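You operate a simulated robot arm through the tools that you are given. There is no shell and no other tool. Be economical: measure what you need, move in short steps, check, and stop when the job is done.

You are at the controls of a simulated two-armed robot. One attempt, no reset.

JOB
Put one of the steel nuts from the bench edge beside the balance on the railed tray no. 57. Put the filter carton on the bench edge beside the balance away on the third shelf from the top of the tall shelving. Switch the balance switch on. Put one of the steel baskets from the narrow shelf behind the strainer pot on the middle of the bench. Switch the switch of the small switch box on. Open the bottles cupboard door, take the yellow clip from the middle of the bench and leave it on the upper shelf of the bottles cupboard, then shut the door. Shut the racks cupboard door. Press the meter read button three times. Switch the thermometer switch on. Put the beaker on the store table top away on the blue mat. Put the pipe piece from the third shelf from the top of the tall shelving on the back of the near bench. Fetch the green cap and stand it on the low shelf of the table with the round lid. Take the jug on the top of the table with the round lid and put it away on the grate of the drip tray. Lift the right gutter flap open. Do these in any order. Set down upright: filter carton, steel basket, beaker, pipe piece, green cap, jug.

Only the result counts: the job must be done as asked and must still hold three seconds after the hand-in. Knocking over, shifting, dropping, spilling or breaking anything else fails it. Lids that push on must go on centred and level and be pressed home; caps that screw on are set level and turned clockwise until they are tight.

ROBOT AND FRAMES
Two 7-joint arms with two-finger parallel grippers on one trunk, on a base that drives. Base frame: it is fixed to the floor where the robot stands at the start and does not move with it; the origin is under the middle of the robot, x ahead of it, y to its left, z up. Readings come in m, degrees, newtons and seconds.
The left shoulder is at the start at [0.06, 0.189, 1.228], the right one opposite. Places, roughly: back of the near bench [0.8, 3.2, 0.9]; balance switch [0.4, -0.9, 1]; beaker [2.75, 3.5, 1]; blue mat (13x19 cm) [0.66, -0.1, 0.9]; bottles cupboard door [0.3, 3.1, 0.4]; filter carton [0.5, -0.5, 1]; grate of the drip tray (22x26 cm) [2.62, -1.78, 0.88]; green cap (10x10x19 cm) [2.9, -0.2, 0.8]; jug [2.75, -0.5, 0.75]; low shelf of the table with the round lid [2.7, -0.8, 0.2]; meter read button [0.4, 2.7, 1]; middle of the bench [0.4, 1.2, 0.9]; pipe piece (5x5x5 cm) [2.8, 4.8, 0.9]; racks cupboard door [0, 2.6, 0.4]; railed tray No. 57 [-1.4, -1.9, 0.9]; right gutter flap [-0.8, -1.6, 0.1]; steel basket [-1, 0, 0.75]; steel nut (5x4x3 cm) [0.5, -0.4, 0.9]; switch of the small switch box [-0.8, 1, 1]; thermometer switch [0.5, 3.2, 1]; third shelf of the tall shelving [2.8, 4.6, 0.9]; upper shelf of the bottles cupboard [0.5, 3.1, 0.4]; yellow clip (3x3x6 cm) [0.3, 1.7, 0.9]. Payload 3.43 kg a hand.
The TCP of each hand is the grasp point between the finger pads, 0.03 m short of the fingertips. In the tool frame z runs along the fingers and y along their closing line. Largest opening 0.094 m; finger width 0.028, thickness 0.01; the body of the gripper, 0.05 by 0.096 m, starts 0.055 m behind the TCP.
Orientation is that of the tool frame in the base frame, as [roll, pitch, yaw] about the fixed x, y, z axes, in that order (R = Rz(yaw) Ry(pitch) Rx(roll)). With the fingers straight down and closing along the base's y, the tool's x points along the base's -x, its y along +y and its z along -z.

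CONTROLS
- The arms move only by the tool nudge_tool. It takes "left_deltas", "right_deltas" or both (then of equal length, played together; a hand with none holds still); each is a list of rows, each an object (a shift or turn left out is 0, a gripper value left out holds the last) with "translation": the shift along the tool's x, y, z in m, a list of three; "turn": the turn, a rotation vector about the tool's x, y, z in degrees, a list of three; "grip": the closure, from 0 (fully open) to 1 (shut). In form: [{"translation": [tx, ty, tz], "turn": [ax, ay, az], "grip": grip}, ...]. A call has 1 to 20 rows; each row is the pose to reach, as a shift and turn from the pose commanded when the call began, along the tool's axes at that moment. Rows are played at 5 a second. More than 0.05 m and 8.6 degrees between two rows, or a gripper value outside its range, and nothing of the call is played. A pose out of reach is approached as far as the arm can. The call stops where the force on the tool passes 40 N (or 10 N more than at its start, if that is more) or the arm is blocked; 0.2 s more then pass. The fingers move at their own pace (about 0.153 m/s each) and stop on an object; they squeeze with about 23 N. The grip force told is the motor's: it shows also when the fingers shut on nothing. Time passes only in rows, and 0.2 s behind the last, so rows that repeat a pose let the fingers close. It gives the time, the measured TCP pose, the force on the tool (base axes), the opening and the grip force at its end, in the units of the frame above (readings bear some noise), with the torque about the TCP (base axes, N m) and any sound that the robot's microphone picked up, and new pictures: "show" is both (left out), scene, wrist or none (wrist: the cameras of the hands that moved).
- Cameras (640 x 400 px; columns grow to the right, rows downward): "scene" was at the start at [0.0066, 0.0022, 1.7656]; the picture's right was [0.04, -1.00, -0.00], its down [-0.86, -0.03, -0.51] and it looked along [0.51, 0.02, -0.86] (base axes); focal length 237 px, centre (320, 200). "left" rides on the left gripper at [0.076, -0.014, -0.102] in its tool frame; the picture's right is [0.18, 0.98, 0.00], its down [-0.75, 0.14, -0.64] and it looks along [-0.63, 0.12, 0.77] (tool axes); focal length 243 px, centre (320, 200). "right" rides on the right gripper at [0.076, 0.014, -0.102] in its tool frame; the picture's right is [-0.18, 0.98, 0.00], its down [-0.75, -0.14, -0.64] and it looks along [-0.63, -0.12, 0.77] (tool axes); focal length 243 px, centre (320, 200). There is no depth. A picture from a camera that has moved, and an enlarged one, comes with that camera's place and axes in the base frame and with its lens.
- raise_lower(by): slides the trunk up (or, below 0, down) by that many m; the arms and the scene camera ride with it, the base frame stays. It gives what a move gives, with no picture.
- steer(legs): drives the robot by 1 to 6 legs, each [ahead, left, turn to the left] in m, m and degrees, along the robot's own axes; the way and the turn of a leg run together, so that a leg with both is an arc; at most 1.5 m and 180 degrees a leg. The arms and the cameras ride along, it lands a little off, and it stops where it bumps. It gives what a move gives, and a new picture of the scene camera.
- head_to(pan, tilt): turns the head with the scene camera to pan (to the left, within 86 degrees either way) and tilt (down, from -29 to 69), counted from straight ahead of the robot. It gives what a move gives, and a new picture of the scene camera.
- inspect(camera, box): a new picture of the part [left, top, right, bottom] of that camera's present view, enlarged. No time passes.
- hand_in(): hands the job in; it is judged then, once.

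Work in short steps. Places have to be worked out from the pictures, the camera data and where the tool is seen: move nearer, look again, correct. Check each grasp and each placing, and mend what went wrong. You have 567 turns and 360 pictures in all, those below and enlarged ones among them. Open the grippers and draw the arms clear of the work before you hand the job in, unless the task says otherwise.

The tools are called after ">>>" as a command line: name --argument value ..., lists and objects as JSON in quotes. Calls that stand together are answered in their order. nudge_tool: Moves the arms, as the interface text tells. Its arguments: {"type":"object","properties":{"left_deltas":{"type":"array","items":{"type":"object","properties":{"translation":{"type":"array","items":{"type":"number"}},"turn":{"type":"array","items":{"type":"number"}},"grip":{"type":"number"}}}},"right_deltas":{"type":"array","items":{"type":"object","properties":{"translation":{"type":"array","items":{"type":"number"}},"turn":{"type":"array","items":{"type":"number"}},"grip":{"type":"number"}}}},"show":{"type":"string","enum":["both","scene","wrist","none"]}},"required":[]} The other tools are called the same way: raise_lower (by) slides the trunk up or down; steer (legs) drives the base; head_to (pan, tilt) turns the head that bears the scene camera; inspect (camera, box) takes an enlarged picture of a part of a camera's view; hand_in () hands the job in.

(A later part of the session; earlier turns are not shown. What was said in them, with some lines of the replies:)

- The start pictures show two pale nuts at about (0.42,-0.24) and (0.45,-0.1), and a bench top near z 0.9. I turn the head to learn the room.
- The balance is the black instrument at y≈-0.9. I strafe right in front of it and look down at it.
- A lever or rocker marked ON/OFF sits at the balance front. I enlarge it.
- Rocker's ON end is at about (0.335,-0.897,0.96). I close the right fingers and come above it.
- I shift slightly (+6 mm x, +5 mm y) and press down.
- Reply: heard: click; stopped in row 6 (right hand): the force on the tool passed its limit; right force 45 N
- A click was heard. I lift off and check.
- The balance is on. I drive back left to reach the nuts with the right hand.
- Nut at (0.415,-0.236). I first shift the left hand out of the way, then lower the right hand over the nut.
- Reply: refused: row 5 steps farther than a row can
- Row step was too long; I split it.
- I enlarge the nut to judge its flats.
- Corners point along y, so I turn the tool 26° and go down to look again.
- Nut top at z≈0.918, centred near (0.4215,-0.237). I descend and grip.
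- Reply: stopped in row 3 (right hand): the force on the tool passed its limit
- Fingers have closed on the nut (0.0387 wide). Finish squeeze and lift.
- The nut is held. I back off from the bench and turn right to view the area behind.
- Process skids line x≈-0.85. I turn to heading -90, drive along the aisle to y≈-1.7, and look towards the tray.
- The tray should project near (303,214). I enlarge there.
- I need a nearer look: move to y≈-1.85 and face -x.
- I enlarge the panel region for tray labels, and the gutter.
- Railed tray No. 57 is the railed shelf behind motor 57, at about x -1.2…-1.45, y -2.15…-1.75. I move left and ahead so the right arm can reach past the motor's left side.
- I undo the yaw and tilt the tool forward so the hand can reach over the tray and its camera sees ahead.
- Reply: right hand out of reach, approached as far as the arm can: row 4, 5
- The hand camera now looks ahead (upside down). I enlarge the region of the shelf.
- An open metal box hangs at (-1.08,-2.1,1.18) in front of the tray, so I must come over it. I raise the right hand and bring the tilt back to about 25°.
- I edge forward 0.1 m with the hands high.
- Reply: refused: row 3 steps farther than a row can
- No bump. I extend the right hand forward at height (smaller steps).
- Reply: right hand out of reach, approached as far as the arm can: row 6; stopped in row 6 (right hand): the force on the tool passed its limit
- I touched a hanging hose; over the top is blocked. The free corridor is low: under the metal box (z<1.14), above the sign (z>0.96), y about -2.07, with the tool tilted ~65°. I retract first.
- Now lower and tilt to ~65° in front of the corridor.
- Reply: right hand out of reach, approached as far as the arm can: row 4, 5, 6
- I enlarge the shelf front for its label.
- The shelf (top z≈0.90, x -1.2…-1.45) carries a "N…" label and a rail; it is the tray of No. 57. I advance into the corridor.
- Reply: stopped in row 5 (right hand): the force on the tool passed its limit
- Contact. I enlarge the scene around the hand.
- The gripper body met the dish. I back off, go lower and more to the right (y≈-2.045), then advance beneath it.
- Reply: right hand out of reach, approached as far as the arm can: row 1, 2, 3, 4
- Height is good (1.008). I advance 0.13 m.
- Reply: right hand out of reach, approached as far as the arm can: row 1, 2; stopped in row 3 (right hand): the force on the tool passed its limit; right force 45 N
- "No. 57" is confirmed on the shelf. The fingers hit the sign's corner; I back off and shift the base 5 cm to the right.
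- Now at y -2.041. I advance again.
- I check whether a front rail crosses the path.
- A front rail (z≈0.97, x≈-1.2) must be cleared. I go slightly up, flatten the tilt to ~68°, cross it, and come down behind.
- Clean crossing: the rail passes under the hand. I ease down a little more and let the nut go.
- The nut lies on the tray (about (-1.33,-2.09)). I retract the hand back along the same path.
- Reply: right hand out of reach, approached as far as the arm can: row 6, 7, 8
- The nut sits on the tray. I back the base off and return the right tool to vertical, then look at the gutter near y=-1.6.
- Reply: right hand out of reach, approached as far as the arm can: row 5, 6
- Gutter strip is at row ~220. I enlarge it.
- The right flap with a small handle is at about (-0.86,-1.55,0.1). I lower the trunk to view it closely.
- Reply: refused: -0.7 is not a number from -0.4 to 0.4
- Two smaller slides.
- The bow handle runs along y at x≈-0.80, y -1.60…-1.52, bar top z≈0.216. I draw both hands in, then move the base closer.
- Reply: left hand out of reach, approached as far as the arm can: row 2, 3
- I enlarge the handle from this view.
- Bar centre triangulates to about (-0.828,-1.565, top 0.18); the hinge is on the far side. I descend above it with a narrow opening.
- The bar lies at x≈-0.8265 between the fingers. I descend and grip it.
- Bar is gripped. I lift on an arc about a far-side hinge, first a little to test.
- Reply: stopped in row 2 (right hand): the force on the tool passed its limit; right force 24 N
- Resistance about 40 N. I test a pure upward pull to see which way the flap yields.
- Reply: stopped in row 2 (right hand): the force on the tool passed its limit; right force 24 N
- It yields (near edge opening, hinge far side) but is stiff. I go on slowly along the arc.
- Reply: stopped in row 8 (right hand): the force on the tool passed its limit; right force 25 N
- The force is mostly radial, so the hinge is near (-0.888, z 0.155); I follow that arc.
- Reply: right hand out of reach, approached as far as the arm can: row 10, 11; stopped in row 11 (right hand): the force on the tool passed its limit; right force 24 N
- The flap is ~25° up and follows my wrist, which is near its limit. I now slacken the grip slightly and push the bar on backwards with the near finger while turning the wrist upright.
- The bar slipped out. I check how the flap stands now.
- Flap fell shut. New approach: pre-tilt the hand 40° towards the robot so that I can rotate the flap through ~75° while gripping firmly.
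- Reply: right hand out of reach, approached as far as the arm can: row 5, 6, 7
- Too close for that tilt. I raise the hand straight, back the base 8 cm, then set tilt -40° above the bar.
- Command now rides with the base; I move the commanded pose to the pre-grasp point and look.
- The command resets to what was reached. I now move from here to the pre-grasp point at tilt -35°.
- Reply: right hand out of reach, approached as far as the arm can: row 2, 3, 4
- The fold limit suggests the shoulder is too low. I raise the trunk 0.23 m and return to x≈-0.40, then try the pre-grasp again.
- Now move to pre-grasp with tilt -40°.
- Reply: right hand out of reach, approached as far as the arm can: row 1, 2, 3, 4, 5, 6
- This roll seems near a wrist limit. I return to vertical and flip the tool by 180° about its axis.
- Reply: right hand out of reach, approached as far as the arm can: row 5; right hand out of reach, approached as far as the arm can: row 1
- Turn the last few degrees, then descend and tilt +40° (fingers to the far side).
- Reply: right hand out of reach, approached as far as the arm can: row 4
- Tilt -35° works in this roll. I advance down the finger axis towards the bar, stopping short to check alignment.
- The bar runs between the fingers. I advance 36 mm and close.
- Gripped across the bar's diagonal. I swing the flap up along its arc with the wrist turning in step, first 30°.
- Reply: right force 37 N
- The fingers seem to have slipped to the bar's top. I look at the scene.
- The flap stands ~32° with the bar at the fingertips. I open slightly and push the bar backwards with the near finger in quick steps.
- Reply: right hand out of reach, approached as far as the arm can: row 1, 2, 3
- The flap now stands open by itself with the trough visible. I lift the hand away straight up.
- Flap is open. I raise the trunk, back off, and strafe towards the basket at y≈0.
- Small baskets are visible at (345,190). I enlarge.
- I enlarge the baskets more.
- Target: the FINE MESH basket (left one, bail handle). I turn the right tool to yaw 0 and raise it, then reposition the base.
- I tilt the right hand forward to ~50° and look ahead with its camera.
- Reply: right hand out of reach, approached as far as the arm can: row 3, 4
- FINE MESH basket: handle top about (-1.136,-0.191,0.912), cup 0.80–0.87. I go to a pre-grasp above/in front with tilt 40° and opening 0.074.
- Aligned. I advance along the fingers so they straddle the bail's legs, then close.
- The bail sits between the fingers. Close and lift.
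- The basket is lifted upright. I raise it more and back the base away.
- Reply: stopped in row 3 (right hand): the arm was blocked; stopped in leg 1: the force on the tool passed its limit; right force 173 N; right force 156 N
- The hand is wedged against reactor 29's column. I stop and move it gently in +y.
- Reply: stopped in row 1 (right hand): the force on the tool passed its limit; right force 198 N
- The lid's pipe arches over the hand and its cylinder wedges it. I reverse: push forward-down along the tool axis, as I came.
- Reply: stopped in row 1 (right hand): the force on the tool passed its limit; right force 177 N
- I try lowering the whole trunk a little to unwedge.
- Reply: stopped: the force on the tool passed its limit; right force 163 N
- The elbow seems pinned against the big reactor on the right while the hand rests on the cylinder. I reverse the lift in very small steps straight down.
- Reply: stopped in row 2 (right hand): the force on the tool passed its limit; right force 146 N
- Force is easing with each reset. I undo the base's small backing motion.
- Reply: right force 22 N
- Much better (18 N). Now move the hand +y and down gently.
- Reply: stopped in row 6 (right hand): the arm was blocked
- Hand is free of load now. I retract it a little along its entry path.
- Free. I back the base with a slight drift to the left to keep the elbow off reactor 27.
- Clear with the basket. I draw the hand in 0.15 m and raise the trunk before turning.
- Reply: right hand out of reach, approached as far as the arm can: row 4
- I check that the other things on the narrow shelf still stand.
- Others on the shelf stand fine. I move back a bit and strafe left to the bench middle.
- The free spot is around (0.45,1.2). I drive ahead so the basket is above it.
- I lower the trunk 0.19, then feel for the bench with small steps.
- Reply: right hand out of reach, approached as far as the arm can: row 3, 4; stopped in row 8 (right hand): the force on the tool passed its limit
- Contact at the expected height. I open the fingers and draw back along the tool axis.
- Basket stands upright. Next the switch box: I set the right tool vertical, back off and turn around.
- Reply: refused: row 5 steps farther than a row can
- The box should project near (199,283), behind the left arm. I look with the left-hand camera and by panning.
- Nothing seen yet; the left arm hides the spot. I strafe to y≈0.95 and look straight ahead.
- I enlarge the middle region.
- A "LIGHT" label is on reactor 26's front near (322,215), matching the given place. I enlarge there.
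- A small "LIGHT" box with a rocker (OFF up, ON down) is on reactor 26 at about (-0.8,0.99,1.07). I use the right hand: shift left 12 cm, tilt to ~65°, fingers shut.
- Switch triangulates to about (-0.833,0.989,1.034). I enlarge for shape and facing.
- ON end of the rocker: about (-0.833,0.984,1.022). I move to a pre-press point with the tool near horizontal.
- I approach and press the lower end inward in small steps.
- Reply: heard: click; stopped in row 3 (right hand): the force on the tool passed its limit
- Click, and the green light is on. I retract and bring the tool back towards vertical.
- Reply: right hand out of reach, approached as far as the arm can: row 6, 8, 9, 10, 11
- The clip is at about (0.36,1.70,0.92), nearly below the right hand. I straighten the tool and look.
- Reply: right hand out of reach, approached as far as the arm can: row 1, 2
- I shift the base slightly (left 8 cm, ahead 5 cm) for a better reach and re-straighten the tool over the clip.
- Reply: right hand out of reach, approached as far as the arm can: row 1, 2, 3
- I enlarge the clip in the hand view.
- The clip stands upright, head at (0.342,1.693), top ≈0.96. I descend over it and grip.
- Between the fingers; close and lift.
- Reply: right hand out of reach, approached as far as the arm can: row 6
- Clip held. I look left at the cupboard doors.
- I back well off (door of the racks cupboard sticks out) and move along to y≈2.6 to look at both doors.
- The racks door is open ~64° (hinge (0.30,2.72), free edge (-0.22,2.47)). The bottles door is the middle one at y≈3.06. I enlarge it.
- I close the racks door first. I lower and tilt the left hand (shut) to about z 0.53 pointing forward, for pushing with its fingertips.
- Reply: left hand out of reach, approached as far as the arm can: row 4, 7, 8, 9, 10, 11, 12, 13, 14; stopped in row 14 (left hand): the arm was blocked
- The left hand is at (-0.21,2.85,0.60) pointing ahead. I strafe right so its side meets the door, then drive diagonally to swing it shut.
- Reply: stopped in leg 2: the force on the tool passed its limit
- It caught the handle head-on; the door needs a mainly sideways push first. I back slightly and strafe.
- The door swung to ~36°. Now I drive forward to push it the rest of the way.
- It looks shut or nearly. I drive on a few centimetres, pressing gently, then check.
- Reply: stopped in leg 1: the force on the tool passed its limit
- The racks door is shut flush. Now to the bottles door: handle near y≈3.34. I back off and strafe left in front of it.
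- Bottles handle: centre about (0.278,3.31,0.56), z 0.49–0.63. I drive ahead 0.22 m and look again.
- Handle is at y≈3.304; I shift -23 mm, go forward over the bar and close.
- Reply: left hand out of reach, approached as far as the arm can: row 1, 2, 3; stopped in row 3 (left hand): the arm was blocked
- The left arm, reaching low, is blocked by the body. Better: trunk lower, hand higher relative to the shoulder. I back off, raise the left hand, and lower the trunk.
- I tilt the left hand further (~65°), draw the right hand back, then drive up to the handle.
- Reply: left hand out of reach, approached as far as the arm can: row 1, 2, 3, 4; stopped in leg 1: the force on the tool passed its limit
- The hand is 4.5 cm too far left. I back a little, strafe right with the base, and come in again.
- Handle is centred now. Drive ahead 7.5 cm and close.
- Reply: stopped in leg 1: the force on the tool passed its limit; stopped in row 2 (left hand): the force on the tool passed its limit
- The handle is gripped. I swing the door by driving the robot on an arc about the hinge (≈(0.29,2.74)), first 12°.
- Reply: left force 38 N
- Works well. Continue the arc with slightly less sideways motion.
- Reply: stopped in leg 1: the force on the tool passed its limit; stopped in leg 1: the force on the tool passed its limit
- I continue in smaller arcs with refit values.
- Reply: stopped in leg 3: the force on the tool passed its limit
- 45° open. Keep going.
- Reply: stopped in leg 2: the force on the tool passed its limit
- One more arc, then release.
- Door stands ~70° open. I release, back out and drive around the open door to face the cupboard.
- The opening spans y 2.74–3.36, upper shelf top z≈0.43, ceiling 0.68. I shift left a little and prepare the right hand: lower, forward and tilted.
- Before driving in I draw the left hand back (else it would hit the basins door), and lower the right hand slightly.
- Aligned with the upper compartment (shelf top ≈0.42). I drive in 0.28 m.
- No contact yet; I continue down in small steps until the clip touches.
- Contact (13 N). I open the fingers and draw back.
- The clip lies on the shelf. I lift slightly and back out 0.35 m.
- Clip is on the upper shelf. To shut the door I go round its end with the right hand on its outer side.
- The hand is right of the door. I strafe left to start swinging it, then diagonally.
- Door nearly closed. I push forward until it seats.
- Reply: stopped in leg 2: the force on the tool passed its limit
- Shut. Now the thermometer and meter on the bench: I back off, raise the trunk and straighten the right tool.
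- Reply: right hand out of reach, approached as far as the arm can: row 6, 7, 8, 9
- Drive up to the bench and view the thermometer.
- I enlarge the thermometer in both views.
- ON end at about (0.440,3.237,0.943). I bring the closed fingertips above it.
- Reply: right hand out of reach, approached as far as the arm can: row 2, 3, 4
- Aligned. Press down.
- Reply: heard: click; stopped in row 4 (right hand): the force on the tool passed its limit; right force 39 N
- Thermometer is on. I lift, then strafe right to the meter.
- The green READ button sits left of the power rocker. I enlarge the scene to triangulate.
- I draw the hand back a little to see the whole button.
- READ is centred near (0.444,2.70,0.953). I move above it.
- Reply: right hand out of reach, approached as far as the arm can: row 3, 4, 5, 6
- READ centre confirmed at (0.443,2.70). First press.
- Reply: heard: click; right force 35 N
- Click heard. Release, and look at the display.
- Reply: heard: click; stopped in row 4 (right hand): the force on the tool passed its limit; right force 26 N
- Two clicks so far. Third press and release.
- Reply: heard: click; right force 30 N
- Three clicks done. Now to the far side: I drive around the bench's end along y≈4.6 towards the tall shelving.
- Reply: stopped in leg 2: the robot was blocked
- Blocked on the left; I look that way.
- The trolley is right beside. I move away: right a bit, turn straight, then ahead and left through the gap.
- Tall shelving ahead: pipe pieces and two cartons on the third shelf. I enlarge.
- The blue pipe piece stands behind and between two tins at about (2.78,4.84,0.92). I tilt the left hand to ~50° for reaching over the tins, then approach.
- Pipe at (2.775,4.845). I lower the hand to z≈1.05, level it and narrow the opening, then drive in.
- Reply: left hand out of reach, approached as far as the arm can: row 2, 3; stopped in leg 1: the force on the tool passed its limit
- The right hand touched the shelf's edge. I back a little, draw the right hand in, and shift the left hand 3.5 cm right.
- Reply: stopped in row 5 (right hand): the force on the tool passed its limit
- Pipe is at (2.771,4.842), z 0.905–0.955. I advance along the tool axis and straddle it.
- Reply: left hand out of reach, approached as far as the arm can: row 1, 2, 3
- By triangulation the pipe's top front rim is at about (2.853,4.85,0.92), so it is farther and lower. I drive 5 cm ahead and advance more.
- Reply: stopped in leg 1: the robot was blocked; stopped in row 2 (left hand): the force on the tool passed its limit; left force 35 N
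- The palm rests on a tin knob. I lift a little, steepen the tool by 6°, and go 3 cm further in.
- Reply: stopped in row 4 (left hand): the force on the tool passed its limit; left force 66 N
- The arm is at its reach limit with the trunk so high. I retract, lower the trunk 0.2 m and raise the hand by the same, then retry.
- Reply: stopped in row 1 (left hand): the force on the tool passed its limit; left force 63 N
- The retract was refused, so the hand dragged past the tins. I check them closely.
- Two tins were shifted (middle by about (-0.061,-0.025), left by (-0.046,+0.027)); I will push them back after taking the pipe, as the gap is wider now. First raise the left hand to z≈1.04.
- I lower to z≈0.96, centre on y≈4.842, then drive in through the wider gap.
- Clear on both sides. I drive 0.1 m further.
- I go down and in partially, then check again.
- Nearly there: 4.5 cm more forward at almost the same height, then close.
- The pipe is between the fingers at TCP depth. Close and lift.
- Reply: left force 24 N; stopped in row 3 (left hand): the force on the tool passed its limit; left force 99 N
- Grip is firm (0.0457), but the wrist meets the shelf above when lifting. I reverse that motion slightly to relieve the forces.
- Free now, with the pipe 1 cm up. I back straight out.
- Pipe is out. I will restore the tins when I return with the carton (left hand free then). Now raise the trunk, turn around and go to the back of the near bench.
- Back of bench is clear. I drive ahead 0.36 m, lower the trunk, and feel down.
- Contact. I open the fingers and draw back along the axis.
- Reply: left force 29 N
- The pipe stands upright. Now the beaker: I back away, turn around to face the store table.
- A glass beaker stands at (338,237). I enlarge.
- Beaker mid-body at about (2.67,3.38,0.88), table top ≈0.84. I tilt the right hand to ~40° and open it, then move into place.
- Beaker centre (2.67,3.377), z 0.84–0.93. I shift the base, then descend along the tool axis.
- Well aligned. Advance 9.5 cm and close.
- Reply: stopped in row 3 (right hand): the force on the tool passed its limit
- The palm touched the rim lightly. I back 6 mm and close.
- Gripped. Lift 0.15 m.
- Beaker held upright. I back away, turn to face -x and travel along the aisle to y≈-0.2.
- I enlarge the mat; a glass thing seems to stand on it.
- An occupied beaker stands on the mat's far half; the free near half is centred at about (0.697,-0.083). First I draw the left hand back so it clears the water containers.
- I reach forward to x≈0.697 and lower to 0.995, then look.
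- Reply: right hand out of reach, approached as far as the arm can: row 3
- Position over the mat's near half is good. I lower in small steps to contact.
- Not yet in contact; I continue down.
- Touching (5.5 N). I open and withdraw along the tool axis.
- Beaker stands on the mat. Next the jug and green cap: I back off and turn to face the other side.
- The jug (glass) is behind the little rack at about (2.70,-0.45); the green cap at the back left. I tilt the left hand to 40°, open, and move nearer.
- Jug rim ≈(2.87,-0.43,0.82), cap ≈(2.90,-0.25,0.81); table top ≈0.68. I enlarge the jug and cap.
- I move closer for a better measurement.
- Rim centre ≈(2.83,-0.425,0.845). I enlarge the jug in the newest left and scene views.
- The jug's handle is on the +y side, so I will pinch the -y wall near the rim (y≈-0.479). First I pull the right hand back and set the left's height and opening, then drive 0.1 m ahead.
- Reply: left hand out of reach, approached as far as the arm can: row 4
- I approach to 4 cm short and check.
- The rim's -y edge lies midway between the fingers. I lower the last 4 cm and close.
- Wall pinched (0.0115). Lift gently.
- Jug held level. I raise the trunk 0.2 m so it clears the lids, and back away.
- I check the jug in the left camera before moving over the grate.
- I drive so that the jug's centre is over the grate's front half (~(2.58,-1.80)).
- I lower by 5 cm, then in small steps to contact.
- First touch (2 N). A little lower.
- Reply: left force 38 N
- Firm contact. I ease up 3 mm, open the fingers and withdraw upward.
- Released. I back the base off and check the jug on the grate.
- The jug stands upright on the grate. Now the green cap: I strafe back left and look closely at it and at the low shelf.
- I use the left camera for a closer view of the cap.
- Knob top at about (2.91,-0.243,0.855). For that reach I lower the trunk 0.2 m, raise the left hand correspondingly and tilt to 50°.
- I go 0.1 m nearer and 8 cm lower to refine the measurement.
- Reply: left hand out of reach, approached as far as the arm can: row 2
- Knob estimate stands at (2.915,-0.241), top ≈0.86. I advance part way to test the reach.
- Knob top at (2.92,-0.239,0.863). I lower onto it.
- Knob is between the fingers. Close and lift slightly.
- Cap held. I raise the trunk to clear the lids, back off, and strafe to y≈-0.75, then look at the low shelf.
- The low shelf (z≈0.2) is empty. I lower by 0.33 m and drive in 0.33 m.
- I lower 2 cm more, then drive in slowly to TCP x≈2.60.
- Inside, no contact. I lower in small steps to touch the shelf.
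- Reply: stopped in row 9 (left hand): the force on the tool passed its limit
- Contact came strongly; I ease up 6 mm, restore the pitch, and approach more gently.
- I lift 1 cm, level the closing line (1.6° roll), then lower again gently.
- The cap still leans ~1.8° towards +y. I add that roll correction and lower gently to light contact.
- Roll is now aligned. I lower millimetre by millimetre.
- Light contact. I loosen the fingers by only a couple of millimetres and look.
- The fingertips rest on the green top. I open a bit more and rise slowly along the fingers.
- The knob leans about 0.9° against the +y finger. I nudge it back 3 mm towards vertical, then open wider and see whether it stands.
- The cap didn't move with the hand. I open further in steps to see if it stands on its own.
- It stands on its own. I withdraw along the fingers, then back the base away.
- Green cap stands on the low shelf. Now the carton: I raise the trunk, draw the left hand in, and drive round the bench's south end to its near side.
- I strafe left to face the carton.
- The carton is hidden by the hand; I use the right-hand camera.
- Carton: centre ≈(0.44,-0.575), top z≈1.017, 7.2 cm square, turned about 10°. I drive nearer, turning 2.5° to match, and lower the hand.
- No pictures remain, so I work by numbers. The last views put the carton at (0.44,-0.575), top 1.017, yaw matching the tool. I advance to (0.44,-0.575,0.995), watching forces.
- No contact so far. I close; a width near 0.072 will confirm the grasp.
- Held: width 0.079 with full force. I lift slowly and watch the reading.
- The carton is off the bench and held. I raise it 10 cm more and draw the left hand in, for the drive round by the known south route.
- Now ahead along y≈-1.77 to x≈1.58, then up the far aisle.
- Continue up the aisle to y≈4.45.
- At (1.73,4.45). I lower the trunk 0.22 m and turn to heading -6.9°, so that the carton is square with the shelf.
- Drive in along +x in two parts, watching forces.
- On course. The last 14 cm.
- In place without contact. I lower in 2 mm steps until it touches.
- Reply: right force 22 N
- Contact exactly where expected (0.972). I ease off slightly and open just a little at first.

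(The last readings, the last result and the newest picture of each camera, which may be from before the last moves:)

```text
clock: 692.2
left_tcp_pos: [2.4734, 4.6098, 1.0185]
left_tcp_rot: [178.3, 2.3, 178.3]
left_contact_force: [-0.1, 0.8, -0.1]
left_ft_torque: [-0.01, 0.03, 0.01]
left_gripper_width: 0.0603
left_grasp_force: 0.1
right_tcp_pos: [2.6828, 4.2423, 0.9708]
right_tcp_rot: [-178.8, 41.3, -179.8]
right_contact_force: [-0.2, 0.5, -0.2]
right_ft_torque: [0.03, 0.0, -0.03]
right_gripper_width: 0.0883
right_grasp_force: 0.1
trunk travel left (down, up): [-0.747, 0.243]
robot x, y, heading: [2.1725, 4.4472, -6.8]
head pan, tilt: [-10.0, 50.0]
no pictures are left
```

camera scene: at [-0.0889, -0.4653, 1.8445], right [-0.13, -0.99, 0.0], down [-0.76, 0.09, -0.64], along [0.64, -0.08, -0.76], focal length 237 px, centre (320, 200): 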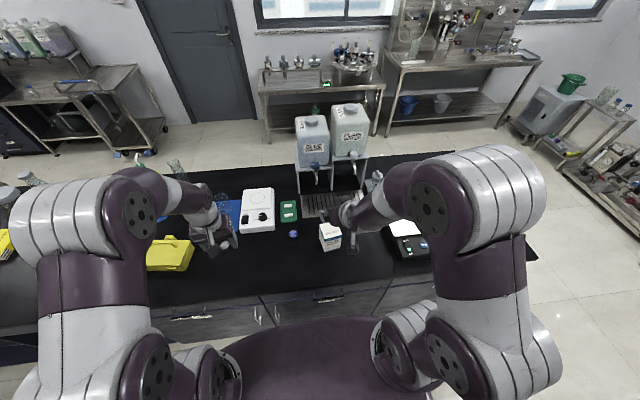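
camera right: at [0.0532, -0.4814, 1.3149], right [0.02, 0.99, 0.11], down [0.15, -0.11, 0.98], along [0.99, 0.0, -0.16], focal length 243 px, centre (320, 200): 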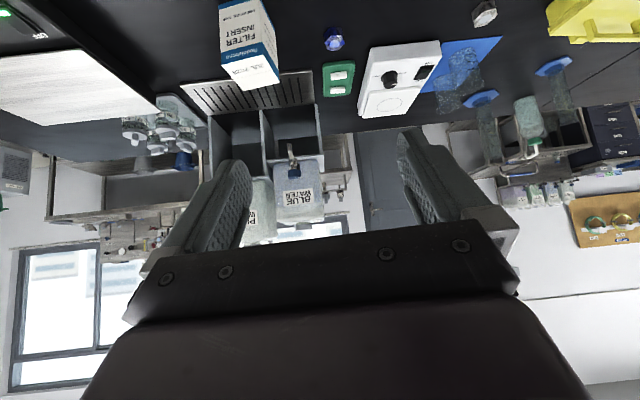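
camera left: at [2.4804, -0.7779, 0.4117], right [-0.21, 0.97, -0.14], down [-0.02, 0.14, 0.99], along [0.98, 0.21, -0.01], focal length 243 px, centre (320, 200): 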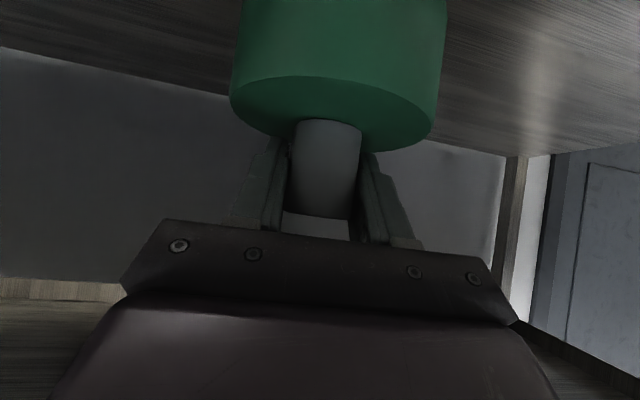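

Released cleanly. I withdraw along the tool axis, then back the base straight out.

>>> nudge_tool --right_deltas '[{"translation": [0, 0, -0.025]}, {"translation": [0, 0, -0.05]}, {"translation": [0, 0, -0.075]}, {"translation": [0, 0, -0.095]}]' --show "none"

```text
clock: 693.2
left_tcp_pos: [2.4709, 4.6099, 1.0189]
left_tcp_rot: [178.4, 2.3, 178.4]
left_contact_force: [0.5, 0.1, -1.4]
left_ft_torque: [0.0, 0.04, 0.02]
left_gripper_width: 0.06
left_grasp_force: 0.0
right_tcp_pos: [2.619, 4.2438, 1.0443]
right_tcp_rot: [-178.9, 41.4, -179.8]
right_contact_force: [-0.3, -0.8, -0.1]
right_ft_torque: [0.0, -0.02, -0.02]
right_gripper_width: 0.0883
right_grasp_force: 0.0
trunk travel left (down, up): [-0.747, 0.243]
robot x, y, heading: [2.1714, 4.4483, -6.7]
head pan, tilt: [-10.0, 50.0]
no pictures are left
```

Now I back out and prepare to push the two shifted tins back to their places by calculation: left hand shut, tilted ~65°, TCP z≈0.912.

>>> steer --legs '[[-0.42, -0.05, 0], [0, 0, 6.7]]'

>>> nudge_tool --left_deltas '[{"translation": [-0.04, 0, 0], "turn": [0, -6, 0], "grip": 1}, {"translation": [-0.08, 0, 0.005], "turn": [0, -12, 0]}, {"translation": [-0.12, 0, 0.01], "turn": [0, -18, 0]}, {"translation": [-0.16, 0, 0.02], "turn": [0, -24, 0]}, {"translation": [-0.19, 0, 0.03], "turn": [0, -30, 0]}, {"translation": [-0.22, 0, 0.04], "turn": [0, -36, 0]}, {"translation": [-0.24, 0, 0.05], "turn": [0, -42, 0]}, {"translation": [-0.26, 0, 0.06], "turn": [0, -48, 0]}, {"translation": [-0.28, 0, 0.07], "turn": [0, -54, 0]}, {"translation": [-0.3, 0, 0.08], "turn": [0, -60, 0]}, {"translation": [-0.3, 0, 0.09], "turn": [0, -65, 0]}]' --show "none"

```text
clock: 696.4
left_tcp_pos: [2.0218, 4.6469, 1.0193]
left_tcp_rot: [178.2, 2.3, -175.3]
left_contact_force: [0.0, -0.3, 0.0]
left_ft_torque: [-0.02, 0.02, -0.01]
left_gripper_width: 0.0602
left_grasp_force: 0.1
right_tcp_pos: [2.2076, 4.2978, 1.0422]
right_tcp_rot: [-178.9, 41.4, -173.5]
right_contact_force: [0.7, -0.5, 0.0]
right_ft_torque: [-0.01, 0.02, -0.03]
right_gripper_width: 0.0885
right_grasp_force: 0.0
trunk travel left (down, up): [-0.747, 0.243]
robot x, y, heading: [1.74, 4.4502, -0.5]
head pan, tilt: [-10.0, 50.0]
```

```text
clock: 698.8
left_tcp_pos: [2.3174, 4.6323, 0.938]
left_tcp_rot: [175.0, 67.2, -179.3]
left_contact_force: [1.0, -0.1, -0.4]
left_ft_torque: [-0.01, -0.01, 0.02]
left_gripper_width: 0.0001
left_grasp_force: 22.4
left hand out of reach, approached as far as the arm can: row 7, 8, 9, 10, 11
right_tcp_pos: [2.2079, 4.2989, 1.0442]
right_tcp_rot: [-178.9, 41.5, -173.5]
right_contact_force: [0.0, -0.3, 0.8]
right_ft_torque: [-0.01, -0.02, -0.04]
right_gripper_width: 0.0884
right_grasp_force: 0.1
trunk travel left (down, up): [-0.747, 0.243]
robot x, y, heading: [1.7383, 4.4569, -0.6]
head pan, tilt: [-10.0, 50.0]
no pictures are left
```

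Left hand is ready. I lower it to z≈0.912 with the trunk and line up for the middle tin (start TCP ≈(2.53,4.717)).

>>> raise_lower --by -0.025

>>> steer --legs '[[0.19, 0.083, 0.6]]'

```text
clock: 699.5
left_tcp_pos: [2.3168, 4.6315, 0.9139]
left_tcp_rot: [174.8, 67.0, -179.3]
left_contact_force: [0.6, 0.6, 0.7]
left_ft_torque: [0.04, -0.02, -0.02]
left_gripper_width: 0.0001
left_grasp_force: 22.9
right_tcp_pos: [2.2081, 4.298, 1.0192]
right_tcp_rot: [-178.9, 41.4, -173.5]
right_contact_force: [0.0, -0.3, 0.3]
right_ft_torque: [0.02, -0.01, 0.03]
right_gripper_width: 0.0883
right_grasp_force: 0.1
trunk travel left (down, up): [-0.722, 0.268]
robot x, y, heading: [1.7413, 4.4512, -0.2]
head pan, tilt: [-10.0, 50.0]
```

```text
clock: 701.2
left_tcp_pos: [2.5072, 4.7185, 0.9133]
left_tcp_rot: [174.9, 67.1, -178.6]
left_contact_force: [-0.9, -0.5, -0.3]
left_ft_torque: [-0.01, -0.02, 0.0]
left_gripper_width: 0.0
left_grasp_force: 23.0
right_tcp_pos: [2.401, 4.3857, 1.0184]
right_tcp_rot: [-178.9, 41.4, -173.0]
right_contact_force: [0.7, 0.5, 0.0]
right_ft_torque: [0.03, 0.02, 0.01]
right_gripper_width: 0.0885
right_grasp_force: 0.0
trunk travel left (down, up): [-0.722, 0.268]
robot x, y, heading: [1.9342, 4.5342, 0.3]
head pan, tilt: [-10.0, 50.0]
```

I push the middle tin along its line to the computed end point (TCP 2.6186,4.7467).

>>> steer --legs '[[0.0534, 0.008, 0]]'

```text
clock: 702.1
left_tcp_pos: [2.5583, 4.7279, 0.9136]
left_tcp_rot: [174.8, 67.1, -178.6]
left_contact_force: [0.1, 0.0, 0.1]
left_ft_torque: [0.02, -0.03, 0.05]
left_gripper_width: 0.0
left_grasp_force: 23.5
right_tcp_pos: [2.4527, 4.3937, 1.0192]
right_tcp_rot: [-178.9, 41.3, -172.9]
right_contact_force: [0.1, -0.4, -1.1]
right_ft_torque: [0.02, 0.01, 0.01]
right_gripper_width: 0.0883
right_grasp_force: 0.1
trunk travel left (down, up): [-0.722, 0.268]
robot x, y, heading: [1.9853, 4.5404, 0.2]
head pan, tilt: [-10.0, 50.0]
```

Now the push itself.

>>> steer --legs '[[0.06, 0.019, 0]]'

```text
clock: 703.1
left_tcp_pos: [2.6176, 4.747, 0.9138]
left_tcp_rot: [174.9, 67.2, -178.6]
left_contact_force: [-0.2, -0.5, -0.3]
left_ft_torque: [0.03, -0.02, -0.01]
left_gripper_width: 0.0
left_grasp_force: 23.5
right_tcp_pos: [2.5128, 4.4112, 1.0198]
right_tcp_rot: [-178.8, 41.5, -173.0]
right_contact_force: [-0.6, 0.4, -1.2]
right_ft_torque: [-0.02, 0.02, -0.03]
right_gripper_width: 0.0882
right_grasp_force: 0.1
trunk travel left (down, up): [-0.722, 0.268]
robot x, y, heading: [2.0429, 4.5619, 0.0]
head pan, tilt: [-10.0, 50.0]
```

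Landed within 1 mm of plan. I back off and line up for the left tin.

>>> steer --legs '[[-0.12, 0, 0], [0, 0.232, 0]]'

```text
clock: 705.7
left_tcp_pos: [2.4951, 4.9749, 0.9134]
left_tcp_rot: [175.0, 66.9, -178.7]
left_contact_force: [-0.8, -0.4, 0.1]
left_ft_torque: [0.01, 0.04, 0.02]
left_gripper_width: 0.0002
left_grasp_force: 22.9
right_tcp_pos: [2.3904, 4.6412, 1.0187]
right_tcp_rot: [-179.0, 41.4, -173.1]
right_contact_force: [-0.2, 0.2, -0.3]
right_ft_torque: [0.03, 0.03, -0.02]
right_gripper_width: 0.0885
right_grasp_force: 0.0
trunk travel left (down, up): [-0.722, 0.268]
robot x, y, heading: [1.9217, 4.7912, 0.4]
head pan, tilt: [-10.0, 50.0]
```

Approach to the contact point, then push diagonally.

>>> steer --legs '[[0.088, 0.002, 0]]'

```text
clock: 706.8
left_tcp_pos: [2.5838, 4.9788, 0.9127]
left_tcp_rot: [174.9, 67.0, -178.6]
left_contact_force: [0.2, 0.5, -0.8]
left_ft_torque: [0.02, 0.01, -0.04]
left_gripper_width: 0.0
left_grasp_force: 23.4
right_tcp_pos: [2.4773, 4.6442, 1.0184]
right_tcp_rot: [-178.9, 41.4, -172.9]
right_contact_force: [0.3, 0.2, -0.3]
right_ft_torque: [0.02, 0.03, 0.01]
right_gripper_width: 0.0883
right_grasp_force: 0.1
trunk travel left (down, up): [-0.722, 0.268]
robot x, y, heading: [2.0084, 4.7894, 0.2]
head pan, tilt: [-10.0, 50.0]
```

>>> steer --legs '[[0.0465, -0.032, 0]]'

```text
clock: 707.7
left_tcp_pos: [2.6286, 4.9456, 0.9135]
left_tcp_rot: [174.8, 66.9, -178.6]
left_contact_force: [0.4, 0.5, -0.5]
left_ft_torque: [0.01, 0.0, 0.03]
left_gripper_width: 0.0002
left_grasp_force: 22.9
right_tcp_pos: [2.5222, 4.6116, 1.0189]
right_tcp_rot: [-178.9, 41.4, -173.0]
right_contact_force: [0.0, 0.1, -0.9]
right_ft_torque: [0.03, 0.02, 0.03]
right_gripper_width: 0.0884
right_grasp_force: 0.1
trunk travel left (down, up): [-0.722, 0.268]
robot x, y, heading: [2.0511, 4.7591, -0.0]
head pan, tilt: [-10.0, 50.0]
```

Both tins are pushed as planned. I back well away, open both grippers and then hand in.

>>> steer --legs '[[-0.5, 0, 0]]'

>>> nudge_tool --left_deltas '[{"grip": 0}, {"grip": 0}, {"grip": 0}]' --right_deltas '[{"grip": 0}, {"grip": 0}, {"grip": 0}]' --show "none"

```text
clock: 710.7
left_tcp_pos: [2.123, 4.9467, 0.9145]
left_tcp_rot: [174.9, 67.1, -178.1]
left_contact_force: [0.1, 0.0, -0.6]
left_ft_torque: [0.04, -0.01, 0.02]
left_gripper_width: 0.0
left_grasp_force: 22.3
right_tcp_pos: [2.0192, 4.6117, 1.018]
right_tcp_rot: [-178.9, 41.4, -172.6]
right_contact_force: [0.3, 0.7, -0.1]
right_ft_torque: [0.01, 0.0, 0.01]
right_gripper_width: 0.0881
right_grasp_force: 0.0
trunk travel left (down, up): [-0.722, 0.268]
robot x, y, heading: [1.5527, 4.7535, 0.6]
head pan, tilt: [-10.0, 50.0]
```

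```text
clock: 711.5
left_tcp_pos: [2.1243, 4.9471, 0.9143]
left_tcp_rot: [174.9, 67.1, -178.2]
left_contact_force: [0.1, 0.7, -0.2]
left_ft_torque: [0.01, 0.04, 0.05]
left_gripper_width: 0.094
left_grasp_force: 0.1
right_tcp_pos: [2.0212, 4.6113, 1.0183]
right_tcp_rot: [-178.8, 41.4, -172.5]
right_contact_force: [-0.5, -0.3, 1.1]
right_ft_torque: [0.03, -0.02, 0.0]
right_gripper_width: 0.0939
right_grasp_force: 0.3
trunk travel left (down, up): [-0.722, 0.268]
robot x, y, heading: [1.546, 4.7581, 0.6]
head pan, tilt: [-10.0, 50.0]
no pictures are left
```

All steps are done and the arms are clear; I hand the job in.

>>> hand_in

```text
The job is handed in.
```

I did every item on the list and handed the job in, but I shifted two things you didn't ask me to move and did the carton without pictures.

- **Hose-clip tins:** while fetching the pipe piece I dragged two tins on the third shelf about 5–6 cm. I pushed both back by calculation, but I never saw where they ended up.
- **Filter carton:** my pictures ran out as I was about to grasp it. I picked it up and placed it on the third shelf by position and force readings. Contact came at the expected height, but I didn't see it standing.
- **Bumps:** an arm or the base knocked a hanging hose, reactor 29, the trolley and the edge of the tall shelving's second shelf. Reactor 29 took more than 150 N. I saw no damage afterwards, but I didn't inspect each one.

Each of the other items looked right in my last picture of it; the three read presses I confirmed by their clicks.
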